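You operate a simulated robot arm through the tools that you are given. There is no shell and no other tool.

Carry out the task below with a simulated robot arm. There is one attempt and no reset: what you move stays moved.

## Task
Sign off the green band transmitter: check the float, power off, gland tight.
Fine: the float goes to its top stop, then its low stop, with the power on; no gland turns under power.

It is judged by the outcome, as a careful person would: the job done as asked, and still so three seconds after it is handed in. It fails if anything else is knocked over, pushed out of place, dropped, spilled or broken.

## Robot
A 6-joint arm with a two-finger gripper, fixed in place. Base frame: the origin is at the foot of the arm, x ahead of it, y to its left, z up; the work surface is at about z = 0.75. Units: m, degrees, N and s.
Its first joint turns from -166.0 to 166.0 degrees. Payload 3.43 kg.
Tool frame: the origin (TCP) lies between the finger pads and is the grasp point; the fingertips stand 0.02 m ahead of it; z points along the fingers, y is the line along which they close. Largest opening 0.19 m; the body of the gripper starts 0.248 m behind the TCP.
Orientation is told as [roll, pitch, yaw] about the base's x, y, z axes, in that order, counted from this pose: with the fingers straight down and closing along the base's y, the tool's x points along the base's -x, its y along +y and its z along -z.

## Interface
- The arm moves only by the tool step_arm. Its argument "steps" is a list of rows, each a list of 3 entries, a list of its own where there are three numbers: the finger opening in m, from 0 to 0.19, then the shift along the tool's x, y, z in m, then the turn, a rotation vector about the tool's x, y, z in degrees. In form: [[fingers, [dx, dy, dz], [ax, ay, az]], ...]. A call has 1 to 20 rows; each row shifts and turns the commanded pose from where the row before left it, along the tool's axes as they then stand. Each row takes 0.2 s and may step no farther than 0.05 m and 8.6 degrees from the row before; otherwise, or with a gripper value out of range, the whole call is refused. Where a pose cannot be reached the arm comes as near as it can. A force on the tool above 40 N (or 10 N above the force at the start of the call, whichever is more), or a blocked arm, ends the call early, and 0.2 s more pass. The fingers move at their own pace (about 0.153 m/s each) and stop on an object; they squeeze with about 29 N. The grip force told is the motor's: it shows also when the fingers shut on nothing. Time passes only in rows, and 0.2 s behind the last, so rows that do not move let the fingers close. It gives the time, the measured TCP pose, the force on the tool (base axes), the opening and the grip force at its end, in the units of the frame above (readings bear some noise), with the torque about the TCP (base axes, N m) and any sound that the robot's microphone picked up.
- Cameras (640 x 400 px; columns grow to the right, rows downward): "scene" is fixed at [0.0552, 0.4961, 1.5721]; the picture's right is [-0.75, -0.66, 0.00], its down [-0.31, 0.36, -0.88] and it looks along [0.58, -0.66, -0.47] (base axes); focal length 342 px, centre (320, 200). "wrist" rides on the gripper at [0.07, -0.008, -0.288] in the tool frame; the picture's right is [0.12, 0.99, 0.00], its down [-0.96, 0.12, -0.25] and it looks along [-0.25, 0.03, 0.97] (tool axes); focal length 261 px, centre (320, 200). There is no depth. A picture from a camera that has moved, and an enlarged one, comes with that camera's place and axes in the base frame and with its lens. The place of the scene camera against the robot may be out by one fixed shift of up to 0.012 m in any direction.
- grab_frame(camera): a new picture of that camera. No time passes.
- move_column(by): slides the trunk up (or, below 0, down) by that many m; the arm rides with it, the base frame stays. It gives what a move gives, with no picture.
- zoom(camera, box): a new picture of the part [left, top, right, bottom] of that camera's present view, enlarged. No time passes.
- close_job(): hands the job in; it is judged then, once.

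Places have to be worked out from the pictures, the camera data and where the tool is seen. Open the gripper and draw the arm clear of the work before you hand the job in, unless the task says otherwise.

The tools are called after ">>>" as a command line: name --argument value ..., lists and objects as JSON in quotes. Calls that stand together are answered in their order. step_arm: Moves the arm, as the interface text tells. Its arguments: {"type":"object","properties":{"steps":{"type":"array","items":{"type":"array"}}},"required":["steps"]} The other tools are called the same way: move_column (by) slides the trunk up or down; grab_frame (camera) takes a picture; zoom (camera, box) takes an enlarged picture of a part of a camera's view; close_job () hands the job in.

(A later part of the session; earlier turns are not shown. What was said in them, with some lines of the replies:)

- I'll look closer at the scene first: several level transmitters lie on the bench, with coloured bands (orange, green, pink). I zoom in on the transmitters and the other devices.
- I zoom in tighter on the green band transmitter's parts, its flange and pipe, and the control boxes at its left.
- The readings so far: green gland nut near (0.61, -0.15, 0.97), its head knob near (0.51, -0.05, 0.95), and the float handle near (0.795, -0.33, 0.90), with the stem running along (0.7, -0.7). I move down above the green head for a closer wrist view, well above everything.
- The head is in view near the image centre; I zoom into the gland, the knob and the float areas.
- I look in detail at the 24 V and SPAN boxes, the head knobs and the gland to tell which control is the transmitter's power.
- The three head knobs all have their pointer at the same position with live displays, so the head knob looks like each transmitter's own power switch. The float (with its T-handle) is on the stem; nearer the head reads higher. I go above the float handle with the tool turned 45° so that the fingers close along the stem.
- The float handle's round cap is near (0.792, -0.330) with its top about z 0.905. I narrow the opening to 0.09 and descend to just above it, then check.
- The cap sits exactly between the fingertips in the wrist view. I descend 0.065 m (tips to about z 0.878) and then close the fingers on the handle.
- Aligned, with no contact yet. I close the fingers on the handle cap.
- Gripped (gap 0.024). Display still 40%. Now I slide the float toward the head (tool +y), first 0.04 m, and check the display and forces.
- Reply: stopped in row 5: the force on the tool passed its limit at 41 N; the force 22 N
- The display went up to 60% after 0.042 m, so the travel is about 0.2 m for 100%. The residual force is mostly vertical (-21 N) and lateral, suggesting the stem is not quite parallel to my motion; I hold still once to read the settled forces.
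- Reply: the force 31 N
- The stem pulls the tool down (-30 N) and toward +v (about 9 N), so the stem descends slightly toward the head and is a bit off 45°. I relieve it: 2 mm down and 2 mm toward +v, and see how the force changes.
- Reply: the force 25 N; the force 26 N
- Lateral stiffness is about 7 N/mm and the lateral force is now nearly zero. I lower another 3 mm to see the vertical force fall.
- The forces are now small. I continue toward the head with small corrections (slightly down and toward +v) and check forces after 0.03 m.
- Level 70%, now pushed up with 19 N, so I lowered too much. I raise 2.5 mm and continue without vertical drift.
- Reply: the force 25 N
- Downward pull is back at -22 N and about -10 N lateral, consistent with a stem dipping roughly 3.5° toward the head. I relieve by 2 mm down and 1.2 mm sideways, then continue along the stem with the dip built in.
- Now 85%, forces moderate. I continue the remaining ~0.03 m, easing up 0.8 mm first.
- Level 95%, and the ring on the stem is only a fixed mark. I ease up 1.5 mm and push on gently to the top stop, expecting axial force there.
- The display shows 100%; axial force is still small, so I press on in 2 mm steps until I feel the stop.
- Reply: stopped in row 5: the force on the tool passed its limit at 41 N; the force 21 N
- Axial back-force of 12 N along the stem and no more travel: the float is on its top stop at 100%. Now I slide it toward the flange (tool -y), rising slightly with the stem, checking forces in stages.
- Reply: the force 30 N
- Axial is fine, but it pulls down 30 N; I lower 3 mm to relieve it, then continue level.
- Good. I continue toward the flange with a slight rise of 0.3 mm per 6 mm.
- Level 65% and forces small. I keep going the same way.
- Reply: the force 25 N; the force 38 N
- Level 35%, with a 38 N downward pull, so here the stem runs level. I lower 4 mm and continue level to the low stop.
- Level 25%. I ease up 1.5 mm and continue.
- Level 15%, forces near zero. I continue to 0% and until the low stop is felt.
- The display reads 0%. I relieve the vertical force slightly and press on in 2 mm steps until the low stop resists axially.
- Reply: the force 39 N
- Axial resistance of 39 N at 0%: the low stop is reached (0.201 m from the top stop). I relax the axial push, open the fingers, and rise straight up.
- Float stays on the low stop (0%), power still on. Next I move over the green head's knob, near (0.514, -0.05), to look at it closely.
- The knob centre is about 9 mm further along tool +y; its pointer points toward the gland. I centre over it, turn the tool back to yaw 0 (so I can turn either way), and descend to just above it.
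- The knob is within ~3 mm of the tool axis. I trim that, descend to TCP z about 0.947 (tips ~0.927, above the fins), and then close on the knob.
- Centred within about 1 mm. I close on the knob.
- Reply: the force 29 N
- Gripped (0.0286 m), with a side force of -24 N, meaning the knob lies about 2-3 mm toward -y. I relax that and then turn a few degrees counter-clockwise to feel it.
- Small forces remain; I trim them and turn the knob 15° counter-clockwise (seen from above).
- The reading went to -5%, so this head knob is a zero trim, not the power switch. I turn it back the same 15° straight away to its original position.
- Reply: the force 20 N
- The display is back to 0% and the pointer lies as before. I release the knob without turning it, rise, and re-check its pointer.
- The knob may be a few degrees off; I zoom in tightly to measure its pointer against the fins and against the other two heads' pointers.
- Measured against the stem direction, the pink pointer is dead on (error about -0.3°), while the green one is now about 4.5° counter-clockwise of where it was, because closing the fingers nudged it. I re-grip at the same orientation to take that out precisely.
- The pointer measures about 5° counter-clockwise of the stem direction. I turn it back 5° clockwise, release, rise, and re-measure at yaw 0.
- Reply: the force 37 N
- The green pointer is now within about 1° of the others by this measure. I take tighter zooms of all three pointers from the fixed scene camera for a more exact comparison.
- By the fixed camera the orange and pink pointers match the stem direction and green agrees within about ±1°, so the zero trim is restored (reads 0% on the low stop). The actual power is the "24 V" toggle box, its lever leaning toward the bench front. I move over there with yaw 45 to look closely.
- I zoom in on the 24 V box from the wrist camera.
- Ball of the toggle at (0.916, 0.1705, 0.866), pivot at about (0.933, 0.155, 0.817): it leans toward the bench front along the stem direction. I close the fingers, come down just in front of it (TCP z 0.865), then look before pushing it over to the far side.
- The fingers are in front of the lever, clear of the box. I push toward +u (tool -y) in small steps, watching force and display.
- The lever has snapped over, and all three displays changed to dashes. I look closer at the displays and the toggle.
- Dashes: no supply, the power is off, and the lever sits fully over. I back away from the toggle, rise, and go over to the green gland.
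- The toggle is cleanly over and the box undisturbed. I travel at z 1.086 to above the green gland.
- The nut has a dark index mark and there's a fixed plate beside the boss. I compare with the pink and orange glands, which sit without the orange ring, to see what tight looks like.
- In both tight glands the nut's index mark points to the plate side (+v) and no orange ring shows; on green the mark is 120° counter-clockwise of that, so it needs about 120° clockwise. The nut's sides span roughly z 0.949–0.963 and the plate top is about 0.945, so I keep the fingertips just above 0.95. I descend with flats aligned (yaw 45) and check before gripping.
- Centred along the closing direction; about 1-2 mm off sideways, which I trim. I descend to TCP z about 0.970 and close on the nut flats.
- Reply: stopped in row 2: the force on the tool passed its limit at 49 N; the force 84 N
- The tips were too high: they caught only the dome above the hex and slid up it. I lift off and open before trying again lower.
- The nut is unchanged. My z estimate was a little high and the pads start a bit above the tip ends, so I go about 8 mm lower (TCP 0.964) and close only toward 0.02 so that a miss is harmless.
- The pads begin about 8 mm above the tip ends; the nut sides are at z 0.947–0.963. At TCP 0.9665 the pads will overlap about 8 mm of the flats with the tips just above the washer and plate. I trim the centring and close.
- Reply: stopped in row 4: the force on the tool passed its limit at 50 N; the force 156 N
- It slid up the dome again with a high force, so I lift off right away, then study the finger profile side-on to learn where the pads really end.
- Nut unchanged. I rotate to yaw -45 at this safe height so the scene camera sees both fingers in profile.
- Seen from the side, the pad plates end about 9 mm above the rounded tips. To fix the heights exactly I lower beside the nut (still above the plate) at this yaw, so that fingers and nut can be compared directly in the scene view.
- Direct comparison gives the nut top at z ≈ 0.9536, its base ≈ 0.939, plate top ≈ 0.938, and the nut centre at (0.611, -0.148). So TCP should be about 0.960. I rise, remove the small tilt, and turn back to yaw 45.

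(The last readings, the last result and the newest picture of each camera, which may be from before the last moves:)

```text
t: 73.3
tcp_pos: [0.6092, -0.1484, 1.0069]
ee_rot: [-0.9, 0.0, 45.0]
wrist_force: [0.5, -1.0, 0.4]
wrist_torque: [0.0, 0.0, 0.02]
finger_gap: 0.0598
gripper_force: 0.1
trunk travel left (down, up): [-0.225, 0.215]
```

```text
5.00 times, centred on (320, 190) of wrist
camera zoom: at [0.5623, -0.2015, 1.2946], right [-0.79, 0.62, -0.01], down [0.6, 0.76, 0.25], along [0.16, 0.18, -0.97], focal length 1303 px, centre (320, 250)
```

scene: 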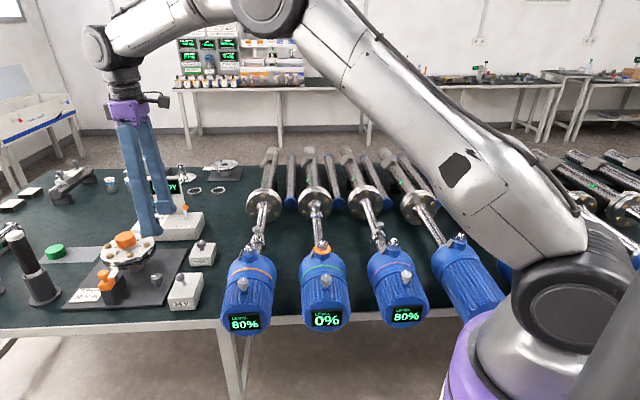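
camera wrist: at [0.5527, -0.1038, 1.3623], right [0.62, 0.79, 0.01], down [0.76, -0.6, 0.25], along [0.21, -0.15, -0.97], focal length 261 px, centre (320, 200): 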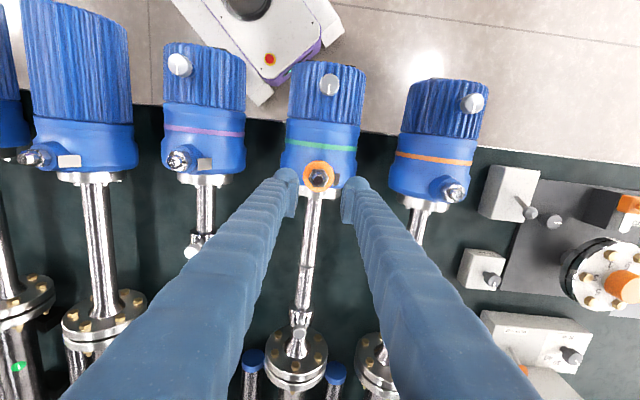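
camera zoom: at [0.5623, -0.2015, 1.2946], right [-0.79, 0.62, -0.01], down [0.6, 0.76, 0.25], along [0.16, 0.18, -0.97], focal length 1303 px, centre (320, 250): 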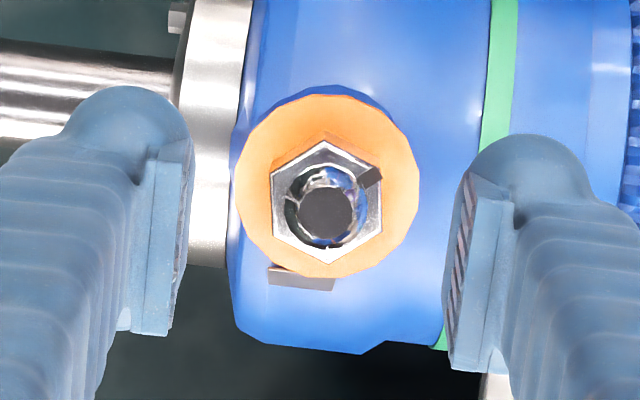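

The tilt reading is about -0.9° roll, which I cancel about tool x; combining the views at both yaws gives the nut centre at (0.609, -0.1465). I correct and descend to TCP z 0.960 with the fingers open.

>>> step_arm --steps '[[0.06, [-0.0014, 0.0015, 0], [-0.87, 0, 0]], [0.06, [0, 0, 0.02], [0, 0, 0]], [0.06, [0, 0, 0.015], [0, 0, 0]], [0.06, [0, 0, 0.0115], [0, 0, 0]], [0.06, [0, 0, 0], [0, 0, 0]]]'

>>> zoom --camera "wrist" --box '[270, 150, 370, 230]'

>>> zoom --camera "scene" --box '[305, 232, 340, 260]'

```text
t: 74.5
tcp_pos: [0.6091, -0.1456, 0.9591]
ee_rot: [0.1, 0.0, 45.0]
wrist_force: [0.8, 0.3, -0.2]
wrist_torque: [0.0, 0.0, 0.03]
finger_gap: 0.0599
gripper_force: 0.0
trunk travel left (down, up): [-0.225, 0.215]
```

```text
5.00 times, centred on (320, 190) of wrist
camera zoom: at [0.5649, -0.2028, 1.2471], right [-0.79, 0.62, 0.0], down [0.6, 0.76, 0.25], along [0.15, 0.19, -0.97], focal length 1303 px, centre (320, 250)
```

zoom: 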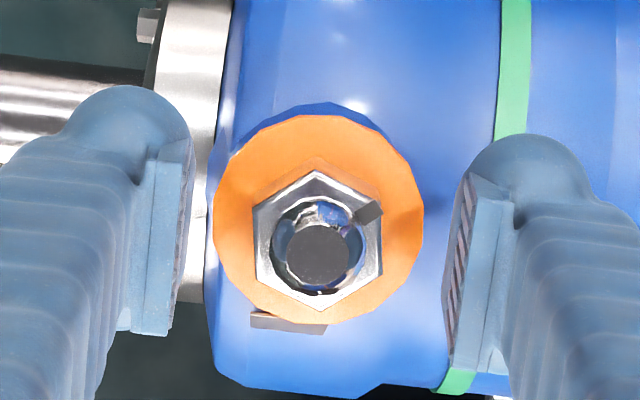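

```text
14.29 times, centred on (322, 246) of scene
camera zoom: at [0.0552, 0.4961, 1.5721], right [-0.75, -0.66, 0.0], down [-0.31, 0.36, -0.88], along [0.58, -0.66, -0.47], focal length 4883 px, centre (284, -457)
```

zoom: 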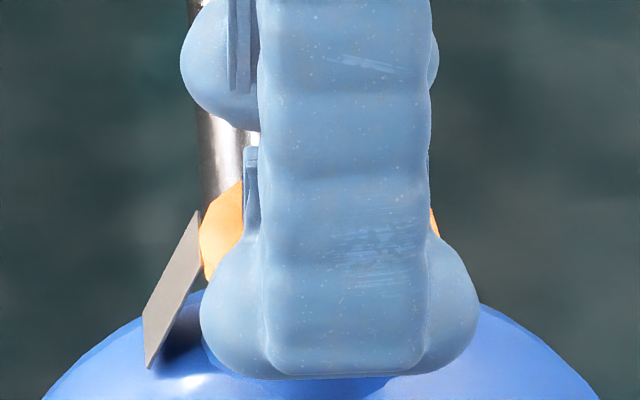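

Centred and level, with the tips just at the nut base height. I close in stages with a check of the force, so that a slip would be caught early.

>>> step_arm --steps '[[0.045, [0, 0, 0], [0, 0, 0]], [0.034, [0, 0, 0], [0, 0, 0]], [0.031, [0, 0, 0], [0, 0, 0]], [0.031, [0, 0, 0], [0, 0, 0]]]'

>>> step_arm --steps '[[0.027, [0, 0, 0], [0, 0, 0]], [0.027, [0, 0, 0], [0, 0, 0]]]'

>>> zoom --camera "wrist" --box '[270, 150, 370, 230]'

```text
t: 75.5
tcp_pos: [0.6098, -0.1468, 0.9594]
ee_rot: [0.0, 0.1, 45.1]
wrist_force: [2.5, -1.3, -0.2]
wrist_torque: [-0.06, 0.03, 0.0]
finger_gap: 0.032
gripper_force: 25.1
trunk travel left (down, up): [-0.225, 0.215]
```

```text
t: 76.1
tcp_pos: [0.6093, -0.1473, 0.959]
ee_rot: [0.0, 0.1, 45.0]
wrist_force: [3.5, -3.7, -1.2]
wrist_torque: [0.0, -0.03, 0.0]
finger_gap: 0.0312
gripper_force: 45.5
trunk travel left (down, up): [-0.225, 0.215]
```

```text
5.00 times, centred on (320, 190) of wrist
camera zoom: at [0.5653, -0.203, 1.2471], right [-0.79, 0.62, 0.0], down [0.6, 0.76, 0.25], along [0.15, 0.19, -0.97], focal length 1303 px, centre (320, 250)
```

zoom: 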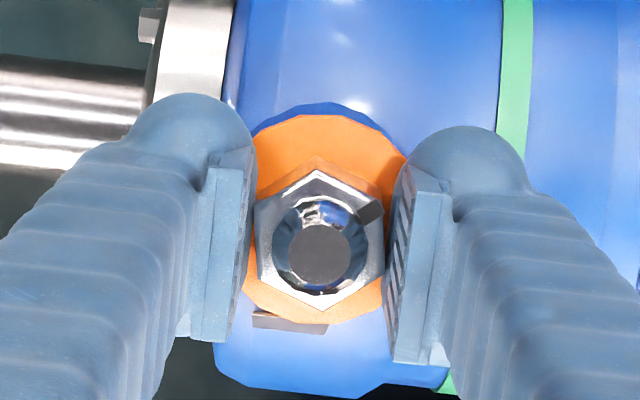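

Firm grip on the flats (0.031 m, no vertical force). I turn clockwise, first 15°, checking force, torque and that the nut follows.

>>> step_arm --steps '[[0.02, [0, 0, 0], [0, 0, 5]], [0.02, [0, 0, 0], [0, 0, 5]], [0.02, [0, 0, 0], [0, 0, 5]], [0.02, [0, 0, 0], [0, 0, 0]]]'

>>> zoom --camera "wrist" --box '[270, 150, 370, 230]'

>>> zoom --camera "scene" --box '[305, 232, 340, 260]'

```text
t: 77.1
tcp_pos: [0.6084, -0.1459, 0.9601]
ee_rot: [0.0, 0.0, 29.9]
wrist_force: [0.6, 0.1, -8.4]
wrist_torque: [-0.01, 0.02, -0.03]
finger_gap: 0.0313
gripper_force: 45.2
trunk travel left (down, up): [-0.225, 0.215]
```

```text
5.00 times, centred on (320, 190) of wrist
camera zoom: at [0.5526, -0.1896, 1.2472], right [-0.6, 0.8, 0.0], down [0.78, 0.58, 0.25], along [0.2, 0.15, -0.97], focal length 1303 px, centre (320, 250)
```

zoom: 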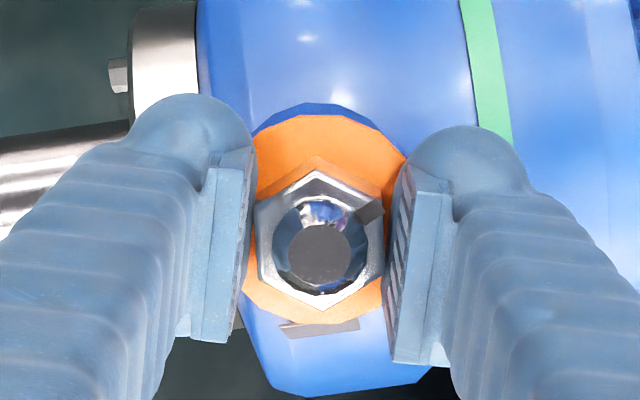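

```text
14.29 times, centred on (322, 246) of scene
camera zoom: at [0.0552, 0.4961, 1.5721], right [-0.75, -0.66, 0.0], down [-0.31, 0.36, -0.88], along [0.58, -0.66, -0.47], focal length 4883 px, centre (284, -457)
```

zoom: 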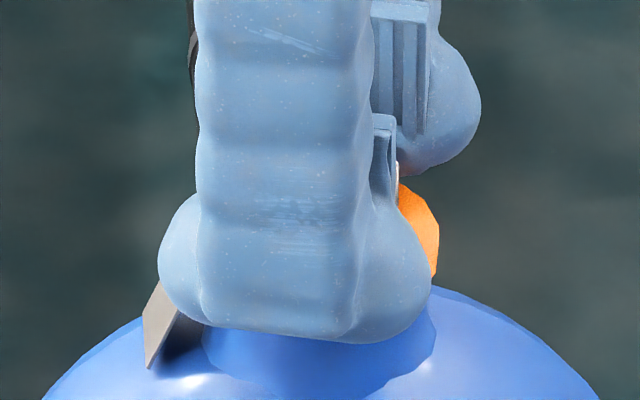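

The nut follows with little torque. I continue another 15°, watching for contact with the plate.

>>> step_arm --steps '[[0.02, [0, 0, 0], [0, 0, 5]], [0.02, [0, 0, 0], [0, 0, 5]], [0.02, [0, 0, 0], [0, 0, 5]], [0.02, [0, 0, 0], [0, 0, 0]]]'

>>> zoom --camera "wrist" --box '[270, 150, 370, 230]'

>>> zoom --camera "scene" --box '[305, 232, 340, 260]'

```text
t: 78.1
tcp_pos: [0.6094, -0.1471, 0.9599]
ee_rot: [0.0, 0.1, 15.0]
wrist_force: [-3.4, 2.9, -16.2]
wrist_torque: [0.04, 0.01, -0.02]
finger_gap: 0.0316
gripper_force: 45.0
trunk travel left (down, up): [-0.225, 0.215]
```

```text
5.00 times, centred on (320, 190) of wrist
camera zoom: at [0.5437, -0.1733, 1.2473], right [-0.37, 0.93, 0.0], down [0.9, 0.36, 0.25], along [0.23, 0.09, -0.97], focal length 1303 px, centre (320, 250)
```

zoom: 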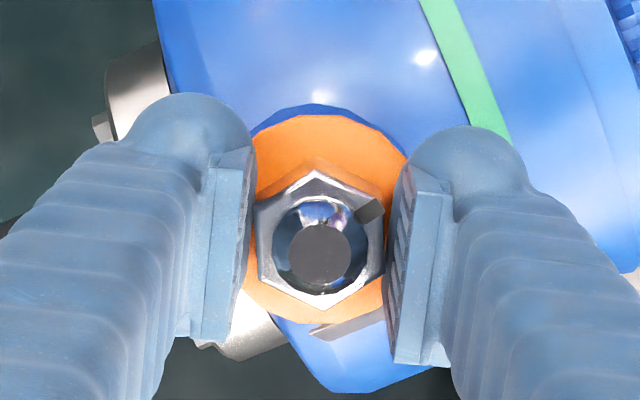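

```text
14.29 times, centred on (322, 246) of scene
camera zoom: at [0.0552, 0.4961, 1.5721], right [-0.75, -0.66, 0.0], down [-0.31, 0.36, -0.88], along [0.58, -0.66, -0.47], focal length 4883 px, centre (284, -457)
```

zoom: 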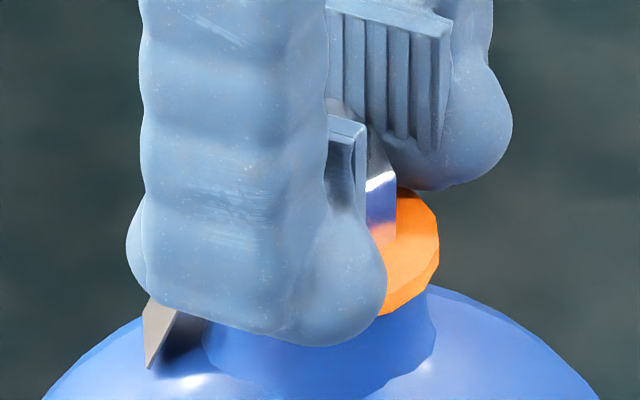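

Still following; there's a slight downward pull as the nut runs down its thread. I continue 15° more, allowing 0.5 mm down.

>>> step_arm --steps '[[0.02, [0, 0, 0.0005], [0, 0, 5]], [0.02, [0, 0, 0], [0, 0, 5]], [0.02, [0, 0, 0], [0, 0, 5]], [0.02, [0, 0, 0], [0, 0, 0]]]'

>>> zoom --camera "wrist" --box '[270, 150, 370, 230]'

>>> zoom --camera "scene" --box '[305, 232, 340, 260]'

```text
t: 79.1
tcp_pos: [0.6096, -0.1465, 0.9589]
ee_rot: [0.0, 0.0, -0.1]
wrist_force: [-6.4, 2.5, -4.3]
wrist_torque: [0.07, 0.22, 0.03]
finger_gap: 0.0311
gripper_force: 45.3
trunk travel left (down, up): [-0.225, 0.215]
```

```text
5.00 times, centred on (320, 190) of wrist
camera zoom: at [0.5388, -0.155, 1.2473], right [-0.12, 0.99, 0.0], down [0.96, 0.11, 0.25], along [0.25, 0.03, -0.97], focal length 1303 px, centre (320, 250)
```

zoom: 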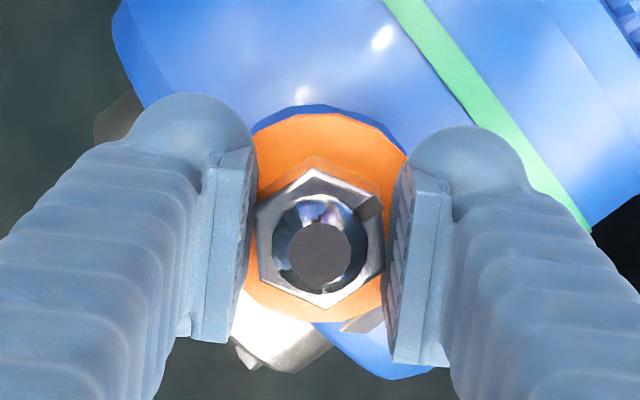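

```text
14.29 times, centred on (322, 246) of scene
camera zoom: at [0.0552, 0.4961, 1.5721], right [-0.75, -0.66, 0.0], down [-0.31, 0.36, -0.88], along [0.58, -0.66, -0.47], focal length 4883 px, centre (284, -457)
```

zoom: 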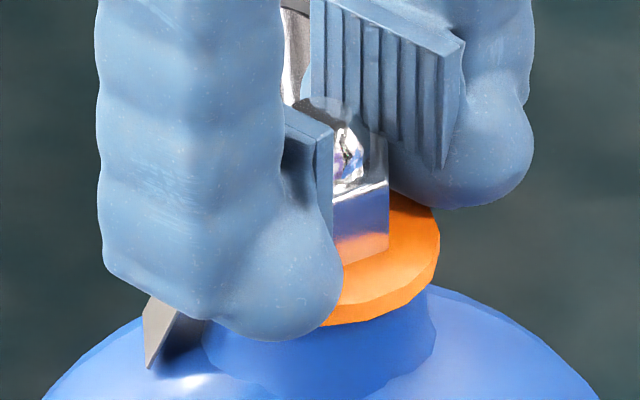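

45° done and the nut still follows; only small forces. Next 15°.

>>> step_arm --steps '[[0.02, [0, 0, 0], [0, 0, 5]], [0.02, [0, 0, 0], [0, 0, 5]], [0.02, [0, 0, 0], [0, 0, 5]], [0.02, [0, 0, 0], [0, 0, 0]]]'

>>> zoom --camera "wrist" --box '[270, 150, 370, 230]'

>>> zoom --camera "scene" --box '[305, 232, 340, 260]'

```text
t: 80.1
tcp_pos: [0.6107, -0.147, 0.9587]
ee_rot: [0.0, 0.1, -15.1]
wrist_force: [-7.9, 14.0, -3.7]
wrist_torque: [0.21, 0.18, 0.01]
finger_gap: 0.0313
gripper_force: 45.5
trunk travel left (down, up): [-0.225, 0.215]
```

```text
5.00 times, centred on (320, 190) of wrist
camera zoom: at [0.5393, -0.1364, 1.2473], right [0.14, 0.99, 0.0], down [0.96, -0.14, 0.25], along [0.24, -0.04, -0.97], focal length 1303 px, centre (320, 250)
```

zoom: 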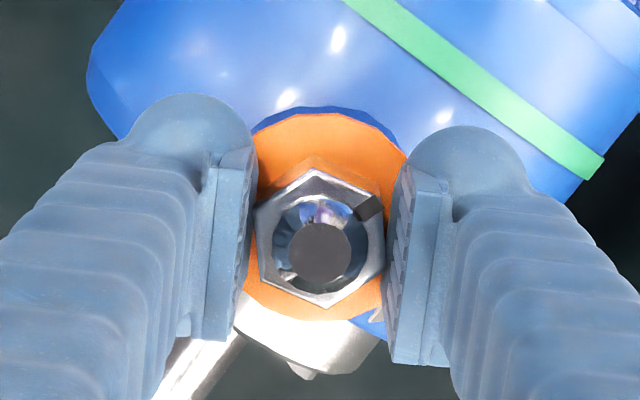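

```text
14.29 times, centred on (322, 246) of scene
camera zoom: at [0.0552, 0.4961, 1.5721], right [-0.75, -0.66, 0.0], down [-0.31, 0.36, -0.88], along [0.58, -0.66, -0.47], focal length 4883 px, centre (284, -457)
```

zoom: 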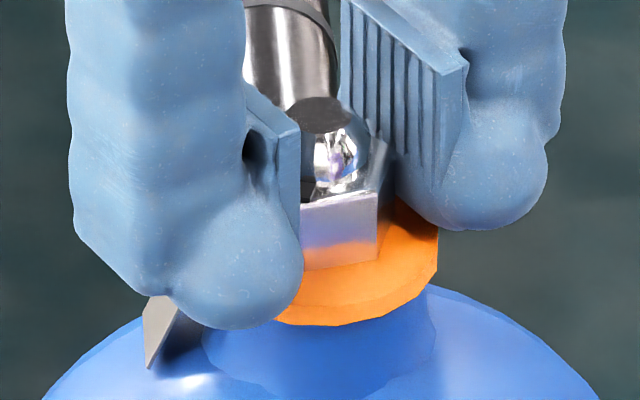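

60° done. Lateral force of about 16 N shows the rotation centre is ~1.5 mm off; I trim toward it and continue 15°.

>>> step_arm --steps '[[0.02, [0.001, 0.0013, 0], [0, 0, 0]], [0.02, [0, 0, 0], [0, 0, 5]], [0.02, [0, 0, 0], [0, 0, 5]], [0.02, [0, 0, 0], [0, 0, 5]], [0.02, [0, 0, 0], [0, 0, 0]]]'

>>> zoom --camera "wrist" --box '[270, 150, 370, 230]'

>>> zoom --camera "scene" --box '[305, 232, 340, 260]'

```text
t: 81.3
tcp_pos: [0.6096, -0.1463, 0.9589]
ee_rot: [0.0, -0.1, -30.0]
wrist_force: [-4.9, -12.0, 3.1]
wrist_torque: [-0.22, -0.09, 0.0]
finger_gap: 0.0309
gripper_force: 44.6
trunk travel left (down, up): [-0.225, 0.215]
```

```text
5.00 times, centred on (320, 190) of wrist
camera zoom: at [0.5436, -0.1184, 1.2471], right [0.39, 0.92, 0.0], down [0.89, -0.38, 0.25], along [0.23, -0.1, -0.97], focal length 1303 px, centre (320, 250)
```

zoom: 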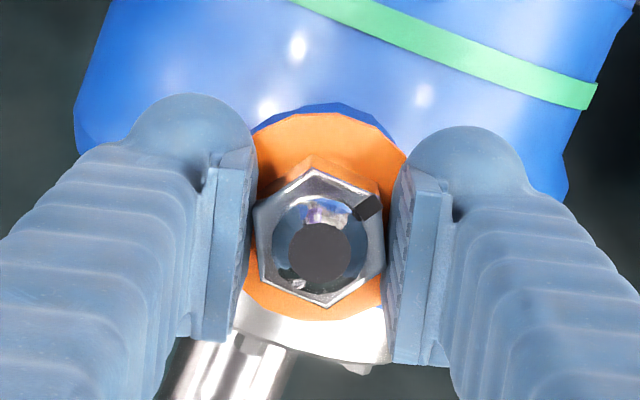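

```text
14.29 times, centred on (322, 246) of scene
camera zoom: at [0.0552, 0.4961, 1.5721], right [-0.75, -0.66, 0.0], down [-0.31, 0.36, -0.88], along [0.58, -0.66, -0.47], focal length 4883 px, centre (284, -457)
```

zoom: 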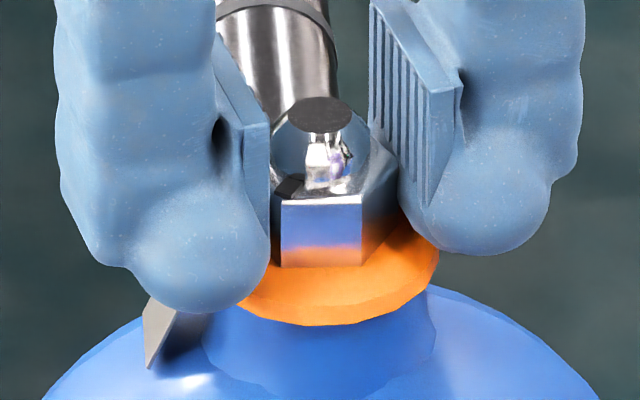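

75° done, no resistance yet. Small trim, then another 15°.

>>> step_arm --steps '[[0.02, [0, -0.0007, 0], [0, 0, 0]], [0.02, [0, 0, 0], [0, 0, 5]], [0.02, [0, 0, 0], [0, 0, 5]], [0.02, [0, 0, 0], [0, 0, 5]], [0.02, [0, 0, 0], [0, 0, 0]]]'

>>> zoom --camera "wrist" --box '[270, 150, 370, 230]'

>>> zoom --camera "scene" --box '[305, 232, 340, 260]'

```text
t: 82.5
tcp_pos: [0.6099, -0.1459, 0.9585]
ee_rot: [0.0, -0.1, -45.1]
wrist_force: [4.9, -4.9, 7.7]
wrist_torque: [-0.09, -0.08, -0.01]
finger_gap: 0.0313
gripper_force: 44.6
trunk travel left (down, up): [-0.225, 0.215]
```

```text
5.00 times, centred on (320, 190) of wrist
camera zoom: at [0.5534, -0.1025, 1.2472], right [0.62, 0.79, 0.0], down [0.76, -0.6, 0.25], along [0.2, -0.15, -0.97], focal length 1303 px, centre (320, 250)
```

zoom: 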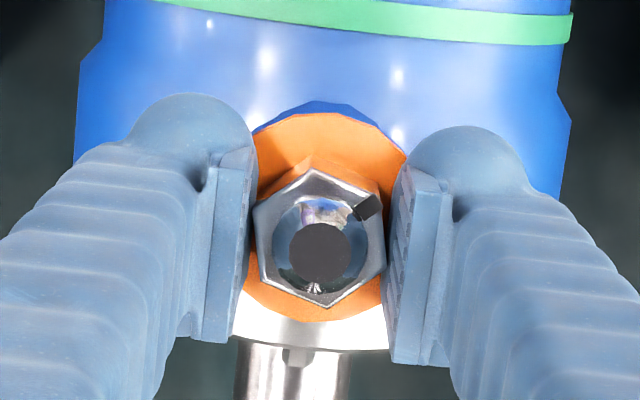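

```text
14.29 times, centred on (322, 246) of scene
camera zoom: at [0.0552, 0.4961, 1.5721], right [-0.75, -0.66, 0.0], down [-0.31, 0.36, -0.88], along [0.58, -0.66, -0.47], focal length 4883 px, centre (284, -457)
```

zoom: 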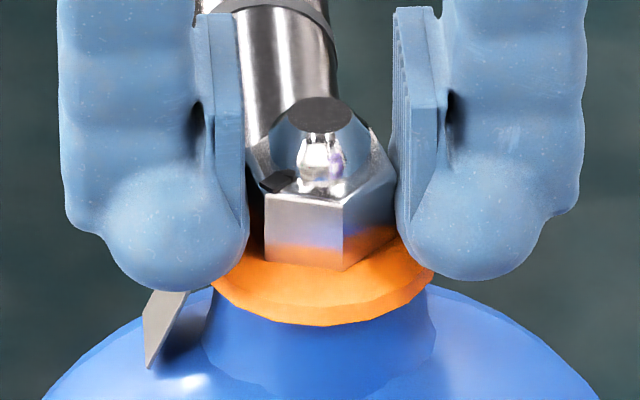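

90° done; the finger passes above the plate. I continue 15°.

>>> step_arm --steps '[[0.02, [0, 0, 0], [0, 0, 5]], [0.02, [0, 0, 0], [0, 0, 5]], [0.02, [0, 0, 0], [0, 0, 5]], [0.02, [0, 0, 0], [0, 0, 0]]]'

>>> zoom --camera "wrist" --box '[270, 150, 370, 230]'

>>> zoom --camera "scene" --box '[305, 232, 340, 260]'

```text
t: 83.5
tcp_pos: [0.6096, -0.1452, 0.9593]
ee_rot: [0.0, 0.0, -59.9]
wrist_force: [9.5, -9.2, 9.5]
wrist_torque: [-0.22, -0.12, -0.02]
finger_gap: 0.0308
gripper_force: 44.8
trunk travel left (down, up): [-0.225, 0.215]
```

```text
5.00 times, centred on (320, 190) of wrist
camera zoom: at [0.5667, -0.0894, 1.2472], right [0.8, 0.6, 0.0], down [0.58, -0.78, 0.25], along [0.15, -0.2, -0.97], focal length 1303 px, centre (320, 250)
```

zoom: 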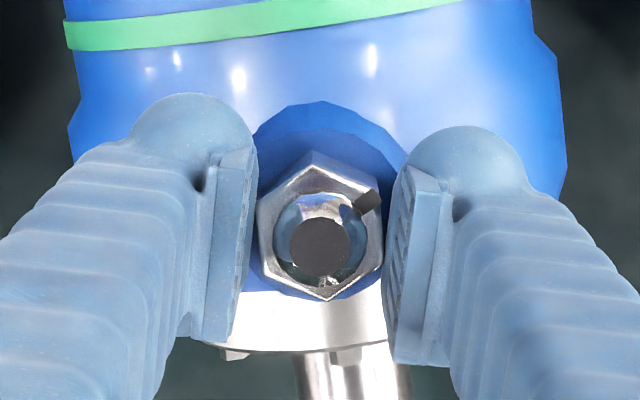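

```text
14.29 times, centred on (322, 246) of scene
camera zoom: at [0.0552, 0.4961, 1.5721], right [-0.75, -0.66, 0.0], down [-0.31, 0.36, -0.88], along [0.58, -0.66, -0.47], focal length 4883 px, centre (284, -457)
```

zoom: 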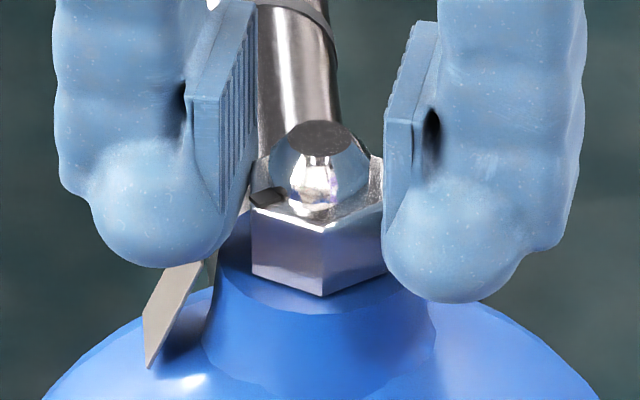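

At 105° the orange ring has disappeared: the nut has seated onto the boss, as on the other glands. Its mark should come a little further to match them; I continue in 5° steps, watching for the end-stop torque.

>>> step_arm --steps '[[0.02, [0, 0, 0], [0, 0, 5]], [0.02, [0, 0, 0], [0, 0, 5]], [0.02, [0, 0, 0], [0, 0, 0]]]'

>>> zoom --camera "wrist" --box '[270, 150, 370, 230]'

>>> zoom --camera "scene" --box '[305, 232, 340, 260]'

```text
t: 84.3
tcp_pos: [0.6101, -0.146, 0.9588]
ee_rot: [-0.1, 0.0, -70.1]
wrist_force: [11.6, -6.4, 6.7]
wrist_torque: [-0.1, -0.17, -0.01]
finger_gap: 0.0308
gripper_force: 45.1
trunk travel left (down, up): [-0.225, 0.215]
```

```text
5.00 times, centred on (320, 190) of wrist
camera zoom: at [0.5776, -0.0829, 1.2472], right [0.89, 0.45, 0.0], down [0.44, -0.87, 0.25], along [0.11, -0.22, -0.97], focal length 1303 px, centre (320, 250)
```

zoom: 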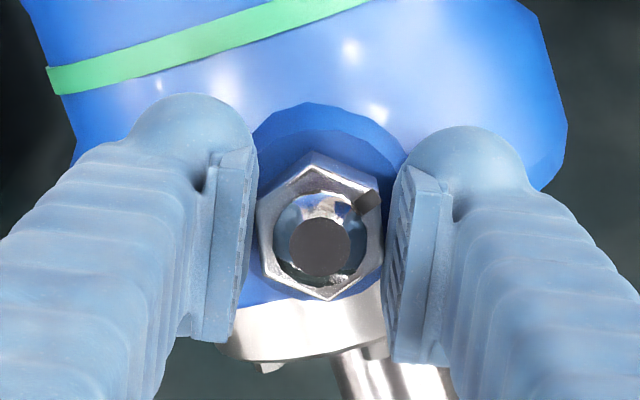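

```text
14.29 times, centred on (322, 246) of scene
camera zoom: at [0.0552, 0.4961, 1.5721], right [-0.75, -0.66, 0.0], down [-0.31, 0.36, -0.88], along [0.58, -0.66, -0.47], focal length 4883 px, centre (284, -457)
```

zoom: 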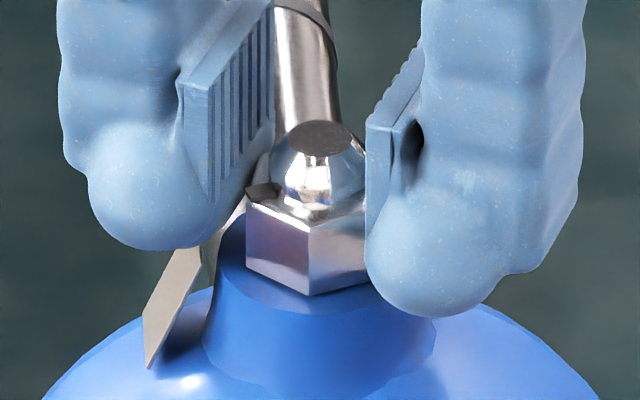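

115° and still following freely. I trim the centring and continue to 120° and slightly past, watching torque.

>>> step_arm --steps '[[0.02, [-0.0008, 0.0006, 0], [0, 0, 0]], [0.02, [0, 0, 0], [0, 0, 3]], [0.02, [0, 0, 0], [0, 0, 3]], [0.02, [0, 0, 0], [0, 0, 3]], [0.02, [0, 0, 0], [0, 0, 0]]]'

>>> zoom --camera "wrist" --box '[270, 150, 370, 230]'

>>> zoom --camera "scene" --box '[305, 232, 340, 260]'

```text
t: 85.5
tcp_pos: [0.6098, -0.1471, 0.958]
ee_rot: [-0.1, 0.0, -79.1]
wrist_force: [11.3, 6.8, -1.7]
wrist_torque: [0.23, -0.07, 0.0]
finger_gap: 0.0311
gripper_force: 44.0
trunk travel left (down, up): [-0.225, 0.215]
```

```text
5.00 times, centred on (320, 190) of wrist
camera zoom: at [0.5882, -0.0786, 1.2472], right [0.95, 0.31, 0.0], down [0.3, -0.92, 0.25], along [0.07, -0.24, -0.97], focal length 1303 px, centre (320, 250)
```

zoom: 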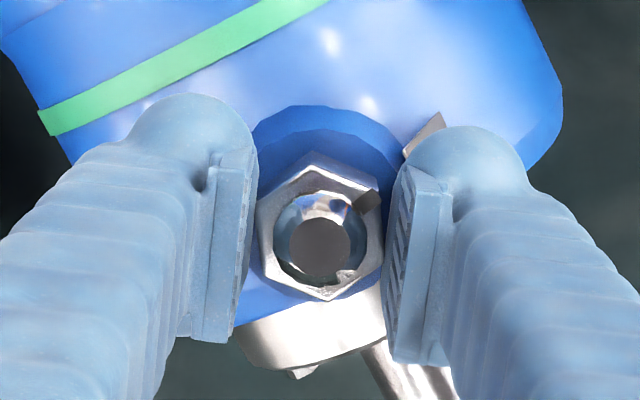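

```text
14.29 times, centred on (322, 246) of scene
camera zoom: at [0.0552, 0.4961, 1.5721], right [-0.75, -0.66, 0.0], down [-0.31, 0.36, -0.88], along [0.58, -0.66, -0.47], focal length 4883 px, centre (284, -457)
```

zoom: 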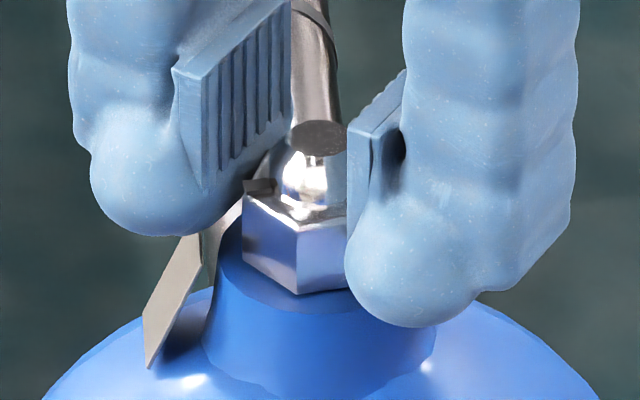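

No end-stop torque yet at 124°. I zoom tightly on the nut to measure its index mark against the pink gland's 45.5° reference direction.

>>> zoom --camera "wrist" --box '[300, 178, 340, 208]'

```text
13.33 times, centred on (320, 193) of wrist
camera zoom: at [0.5882, -0.0786, 1.2472], right [0.95, 0.31, 0.0], down [0.3, -0.92, 0.25], along [0.07, -0.24, -0.97], focal length 3475 px, centre (320, 293)
```

zoom: 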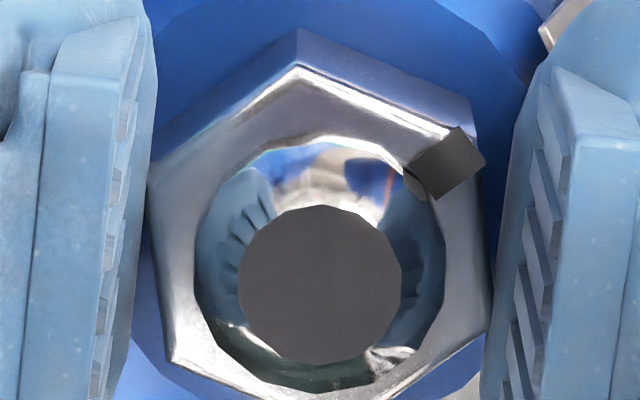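

The mark is now at about 53°, so roughly 8° remain to match the tight glands (45.5°). I turn on in 2.5° steps, watching for the stop.

>>> step_arm --steps '[[0.02, [-0.0005, 0.0008, 0], [0, 0, 0]], [0.02, [0, 0, 0], [0, 0, 2.5]], [0.02, [0, 0, 0], [0, 0, 2.5]], [0.02, [0, 0, 0], [0, 0, 2.5]], [0.02, [0, 0, 0], [0, 0, 0]]]'

>>> zoom --camera "wrist" --box '[300, 178, 340, 208]'

>>> zoom --camera "scene" --box '[305, 232, 340, 260]'

```text
t: 86.7
tcp_pos: [0.6104, -0.1446, 0.9581]
ee_rot: [-0.1, 0.0, -86.5]
wrist_force: [1.6, 11.1, -1.0]
wrist_torque: [0.21, 0.04, 0.0]
finger_gap: 0.0308
gripper_force: 45.0
trunk travel left (down, up): [-0.225, 0.215]
```

```text
13.33 times, centred on (320, 193) of wrist
camera zoom: at [0.5973, -0.0763, 1.2472], right [0.98, 0.18, 0.0], down [0.17, -0.95, 0.25], along [0.04, -0.24, -0.97], focal length 3475 px, centre (320, 293)
```

zoom: 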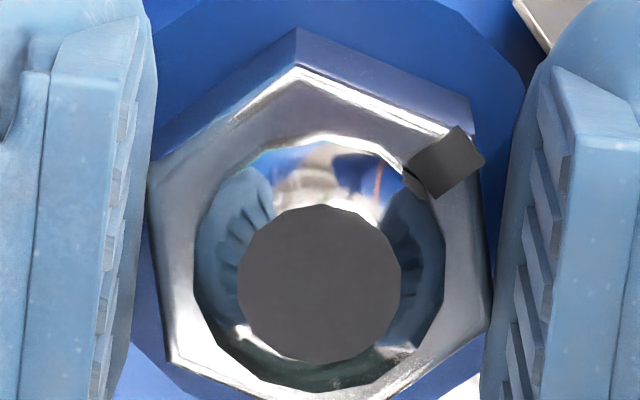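

```text
14.29 times, centred on (322, 246) of scene
camera zoom: at [0.0552, 0.4961, 1.5721], right [-0.75, -0.66, 0.0], down [-0.31, 0.36, -0.88], along [0.58, -0.66, -0.47], focal length 4883 px, centre (284, -457)
```

zoom: 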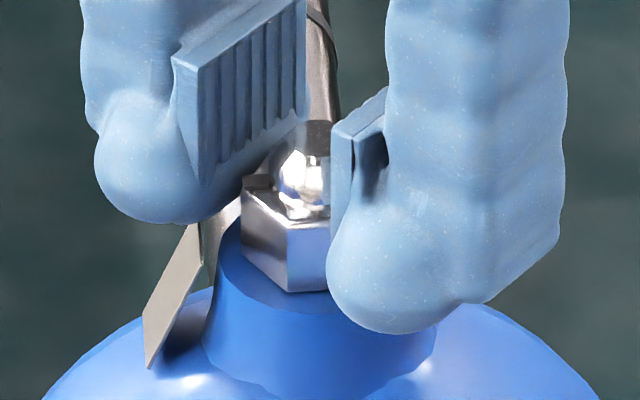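

The nut followed; its mark should now be at about 45.6°, matching the tight glands. I nudge 3° further to feel whether it is against its stop.

>>> step_arm --steps '[[0.02, [0, 0, 0], [0, 0, 1.5]], [0.02, [0, 0, 0], [0, 0, 1.5]], [0.02, [0, 0, 0], [0, 0, 0]]]'

>>> zoom --camera "wrist" --box '[300, 178, 340, 208]'

```text
t: 87.5
tcp_pos: [0.6103, -0.1464, 0.959]
ee_rot: [0.0, 0.1, -89.6]
wrist_force: [-1.1, 10.4, -0.4]
wrist_torque: [-0.04, 0.03, 0.19]
finger_gap: 0.031
gripper_force: 45.6
trunk travel left (down, up): [-0.225, 0.215]
```

```text
13.33 times, centred on (320, 193) of wrist
camera zoom: at [0.6009, -0.0758, 1.2472], right [0.99, 0.13, 0.0], down [0.12, -0.96, 0.25], along [0.03, -0.25, -0.97], focal length 3475 px, centre (320, 293)
```

zoom: 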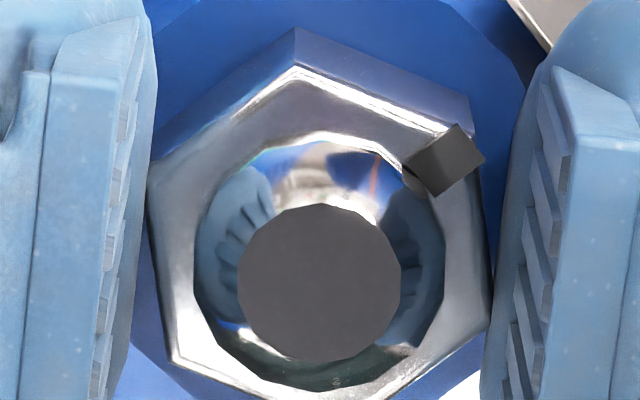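

A reaction torque of 0.19 N m has appeared: the stop begins. I press 4° more to seat it firmly.

>>> step_arm --steps '[[0.02, [0, 0, 0], [0, 0, 2]], [0.02, [0, 0, 0], [0, 0, 2]], [0.02, [0, 0, 0], [0, 0, 0]]]'

>>> zoom --camera "wrist" --box '[300, 178, 340, 208]'

```text
t: 88.3
tcp_pos: [0.6108, -0.1469, 0.9583]
ee_rot: [0.0, -0.1, -93.4]
wrist_force: [-5.1, -3.5, -2.0]
wrist_torque: [-0.41, 0.04, 0.72]
finger_gap: 0.031
gripper_force: 44.5
trunk travel left (down, up): [-0.225, 0.215]
```

```text
13.33 times, centred on (320, 193) of wrist
camera zoom: at [0.6057, -0.0763, 1.2472], right [1.0, 0.06, 0.0], down [0.06, -0.97, 0.25], along [0.01, -0.25, -0.97], focal length 3475 px, centre (320, 293)
```

zoom: 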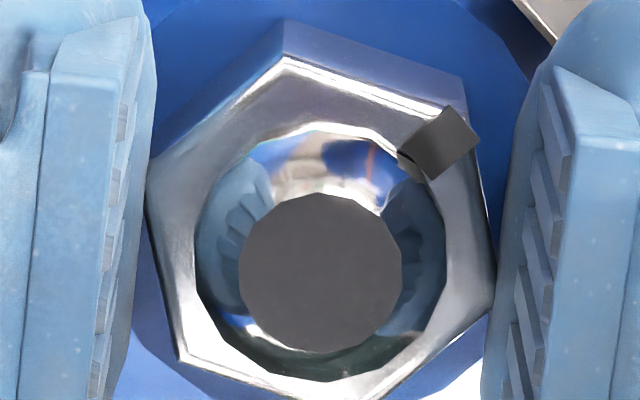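

Torque rose to 0.72 N m and the nut no longer turns (it starts to slip in the jaws): the gland is tight on its stop. I release by a small opening first, lift clear of the plate, then open fully and rise.

>>> step_arm --steps '[[0.036, [0, 0, 0], [0, 0, 0]], [0.036, [0, 0, 0], [0, 0, 0]], [0.036, [0, 0, -0.01], [0, 0, 0]], [0.04, [0, 0, -0.02], [0, 0, 0]], [0.06, [0, 0, -0.03], [0, 0, 0]], [0.08, [0, 0, -0.04], [0, 0, 0]], [0.08, [0, 0, -0.04], [0, 0, 0]], [0.08, [0, 0, 0], [0, 0, 0]]]'

>>> zoom --camera "scene" --box '[305, 232, 340, 260]'

>>> grab_frame --camera "wrist"

>>> zoom --camera "wrist" --box '[290, 150, 350, 210]'

```text
t: 90.1
tcp_pos: [0.6104, -0.147, 1.0993]
ee_rot: [-0.1, 0.0, -93.5]
wrist_force: [0.3, 1.1, 0.3]
wrist_torque: [-0.02, 0.03, 0.03]
finger_gap: 0.0799
gripper_force: 0.1
trunk travel left (down, up): [-0.225, 0.215]
```

```text
14.29 times, centred on (322, 246) of scene
camera zoom: at [0.0552, 0.4961, 1.5721], right [-0.75, -0.66, 0.0], down [-0.31, 0.36, -0.88], along [0.58, -0.66, -0.47], focal length 4883 px, centre (284, -457)
```

zoom: 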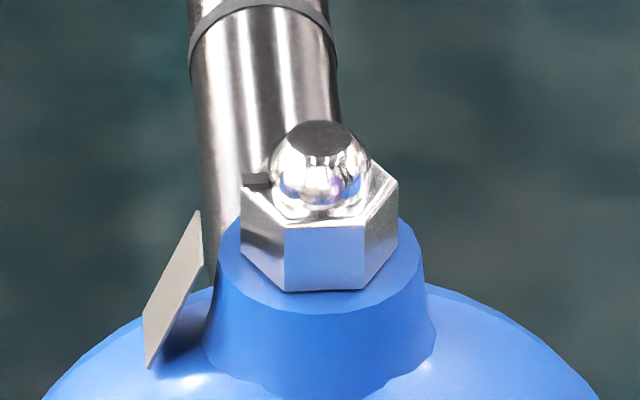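

```text
taken
camera wrist: at [0.6059, -0.076, 1.3865], right [1.0, 0.06, 0.0], down [0.06, -0.97, 0.25], along [0.01, -0.25, -0.97], focal length 261 px, centre (320, 200)
```

wrist: 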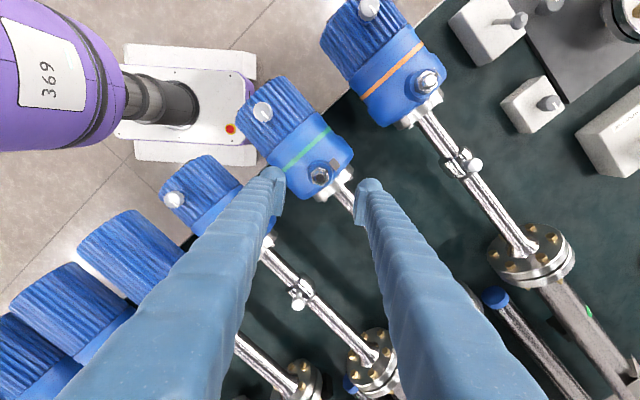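

```text
6.67 times, centred on (320, 180) of wrist
camera zoom: at [0.6059, -0.076, 1.3865], right [1.0, 0.06, 0.0], down [0.06, -0.97, 0.25], along [0.01, -0.25, -0.97], focal length 1738 px, centre (320, 333)
```

zoom: 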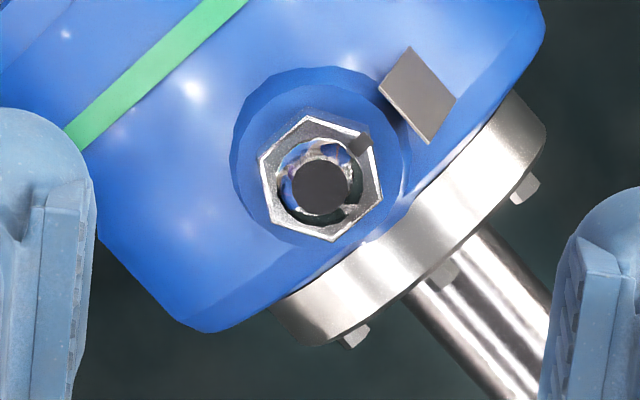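

Gland tight: ring gone, mark toward the plate like the others, plate untouched. Before finishing I re-measure the zero-trim pointer on green against orange and pink from this new viewpoint.

>>> zoom --camera "wrist" --box '[250, 100, 274, 124]'

>>> zoom --camera "wrist" --box '[161, 188, 185, 212]'

>>> zoom --camera "wrist" --box '[358, 0, 382, 22]'

>>> grab_frame --camera "scene"

```text
16.00 times, centred on (262, 112) of wrist
camera zoom: at [0.6059, -0.076, 1.3865], right [1.0, 0.06, 0.0], down [0.06, -0.97, 0.25], along [0.01, -0.25, -0.97], focal length 4170 px, centre (1248, 1608)
```

zoom: 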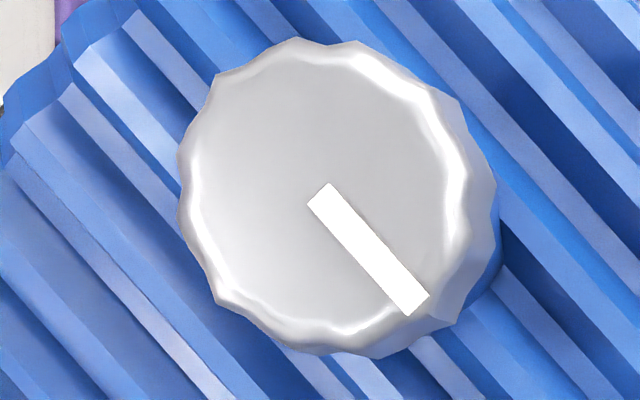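

```text
16.00 times, centred on (173, 200) of wrist
camera zoom: at [0.6059, -0.076, 1.3865], right [1.0, 0.06, 0.0], down [0.06, -0.97, 0.25], along [0.01, -0.25, -0.97], focal length 4170 px, centre (2672, 200)
```

zoom: 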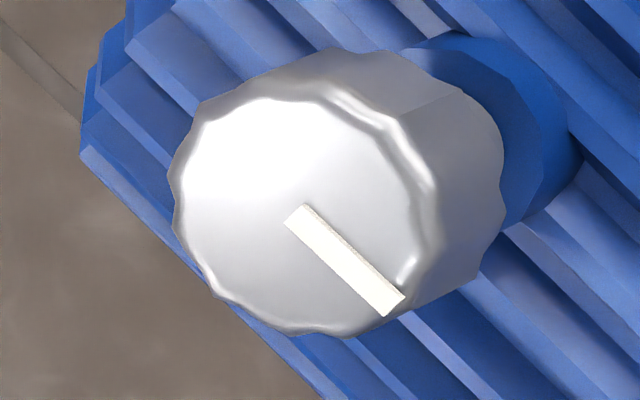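

```text
16.00 times, centred on (370, 11) of wrist
camera zoom: at [0.6059, -0.076, 1.3865], right [1.0, 0.06, 0.0], down [0.06, -0.97, 0.25], along [0.01, -0.25, -0.97], focal length 4170 px, centre (-480, 3224)
```

zoom: 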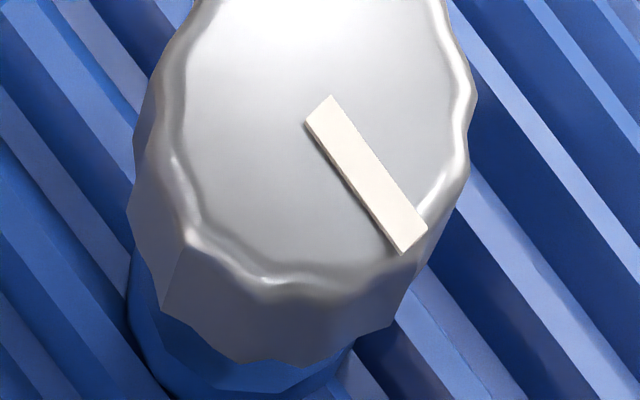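

```text
taken
```

scene: 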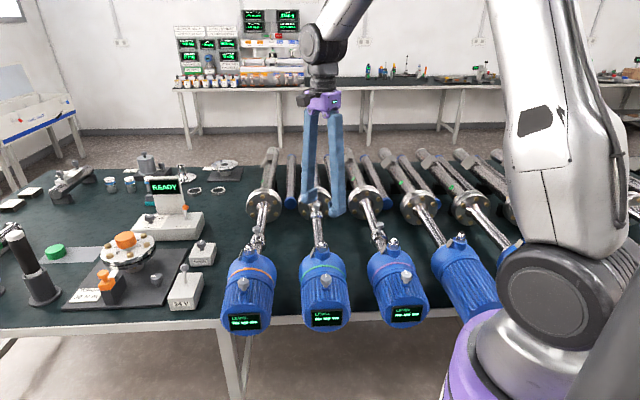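

The green zero-trim pointer agrees with the other two to within about half a degree. Now I open the gripper and draw the arm up clear of the work.

>>> step_arm --steps '[[0.1, [0, 0, -0.04], [0, 0, 0]], [0.14, [0, 0, -0.045], [0, 0, 0]], [0.19, [0, 0, -0.045], [0, 0, 0]], [0.19, [0, 0, -0.045], [0, 0, 0]], [0.19, [0, 0, -0.02], [0, 0, -8]], [0.19, [0, 0, 0], [0, 0, -8]], [0.19, [0, 0, 0], [0, 0, -8]], [0.19, [0, 0, 0], [0, 0, -8]], [0.19, [0, 0, 0], [0, 0, -8]], [0.19, [0, 0, 0], [0, 0, -8]], [0.19, [0, 0, 0], [0, 0, -8]], [0.19, [0, 0, 0], [0, 0, -8]], [0.19, [0, 0, 0], [0, 0, -8]], [0.19, [0, 0, 0], [0, 0, -8]], [0.19, [0, 0, 0], [0, 0, -8]], [0.19, [0, 0, 0], [0, 0, -5.5]], [0.19, [0, 0, 0], [0, 0, 0]], [0.19, [0, 0, 0], [0, 0, 0]]]'

>>> grab_frame --camera "scene"

>>> grab_frame --camera "wrist"

>>> zoom --camera "scene" --box '[150, 180, 440, 345]'

>>> zoom --camera "scene" --box '[295, 180, 345, 255]'

```text
t: 93.9
tcp_pos: [0.609, -0.1469, 1.2931]
ee_rot: [-0.1, -0.1, 0.0]
wrist_force: [-0.4, -0.7, 0.2]
wrist_torque: [-0.01, 0.0, 0.0]
finger_gap: 0.1899
gripper_force: 0.0
trunk travel left (down, up): [-0.225, 0.215]
```

```text
taken
```

scene: 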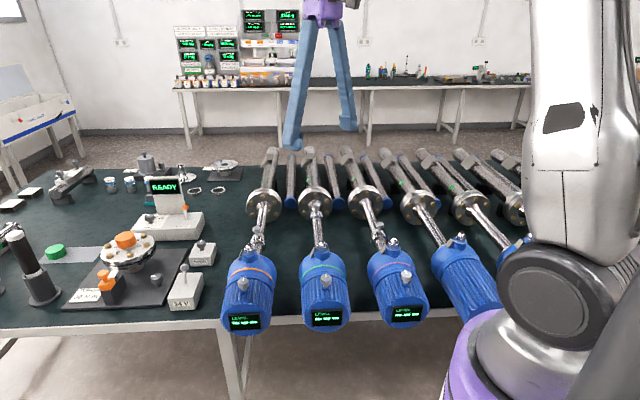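

```text
taken
camera wrist: at [0.5395, -0.1551, 1.5821], right [-0.12, 0.99, 0.0], down [0.96, 0.12, 0.25], along [0.25, 0.03, -0.97], focal length 261 px, centre (320, 200)
```

wrist: 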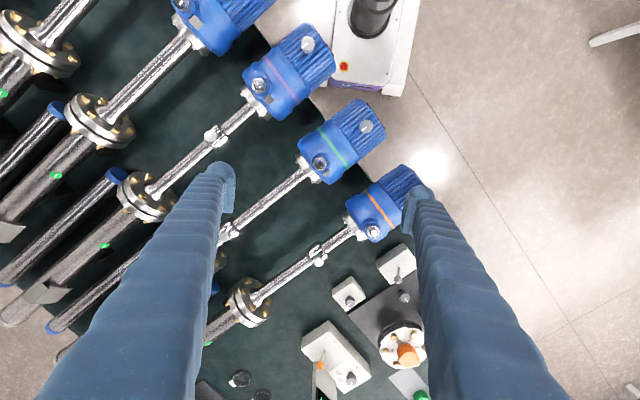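

```text
2.21 times, centred on (295, 262) of scene
camera zoom: at [0.0552, 0.4961, 1.5721], right [-0.75, -0.66, 0.0], down [-0.31, 0.36, -0.88], along [0.58, -0.66, -0.47], focal length 754 px, centre (375, 62)
```

zoom: 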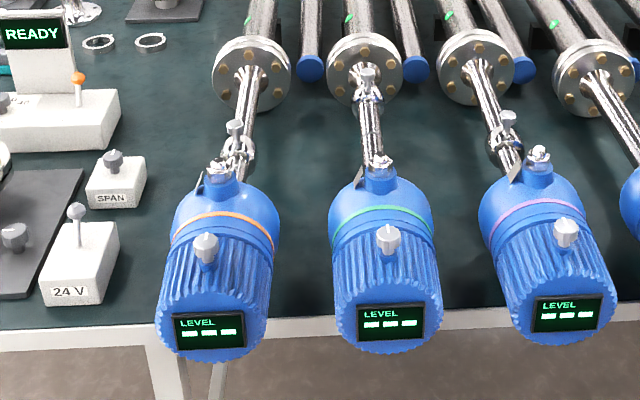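

```text
5.33 times, centred on (320, 218) of scene
camera zoom: at [0.0552, 0.4961, 1.5721], right [-0.75, -0.66, 0.0], down [-0.31, 0.36, -0.88], along [0.58, -0.66, -0.47], focal length 1823 px, centre (320, 107)
```

zoom: 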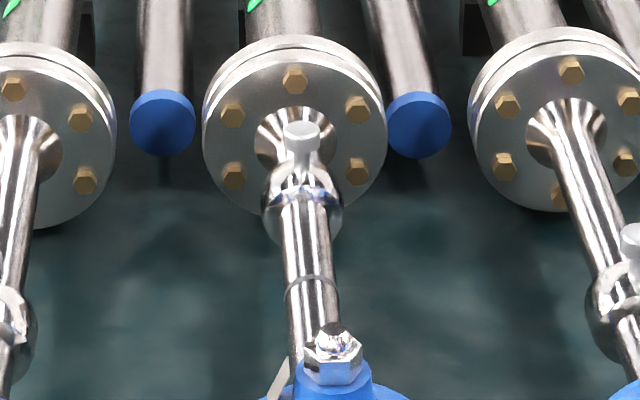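

The float rests at its low stop, the 24 V toggle is off with the displays showing dashes, and the gland is tight with no orange ring. The zero trim is back in place, nothing else has moved, and the arm is clear with the gripper open. I hand the job in.

>>> close_job

```text
The job is handed in.
```

The green band transmitter is signed off and handed in. I turned one wrong knob along the way and put it back; details are below.

- **Float:** with the power on, I moved it to its top stop (display read 100%), then to its low stop (0%). I felt it resist at both ends, and it is resting on the low stop.
- **Power:** I switched it off at the "24 V" toggle box. That box feeds all three transmitters, so the orange and pink ones are off as well; all three displays now show dashes.
- **Gland:** I turned it only after the power was off, clockwise until it stopped. The orange ring no longer shows, and its mark lines up like the other two glands.

**Wrong knob:** I first took the knob on the green head for the power switch and turned it 15°. The reading went to -5%, so it is a zero trim. I turned it back, and the display read 0% again with the float on its low stop. Its pointer now matches the orange and pink ones to within about half a degree, as measured from the camera views.

**Hard press on the gland:** my first two attempts to grip the gland nut slipped up over its domed top. The second pressed on it with about 150 N. I saw no change to the nut or the parts around it.

Nothing else was moved. The arm is clear of the work with the gripper open.
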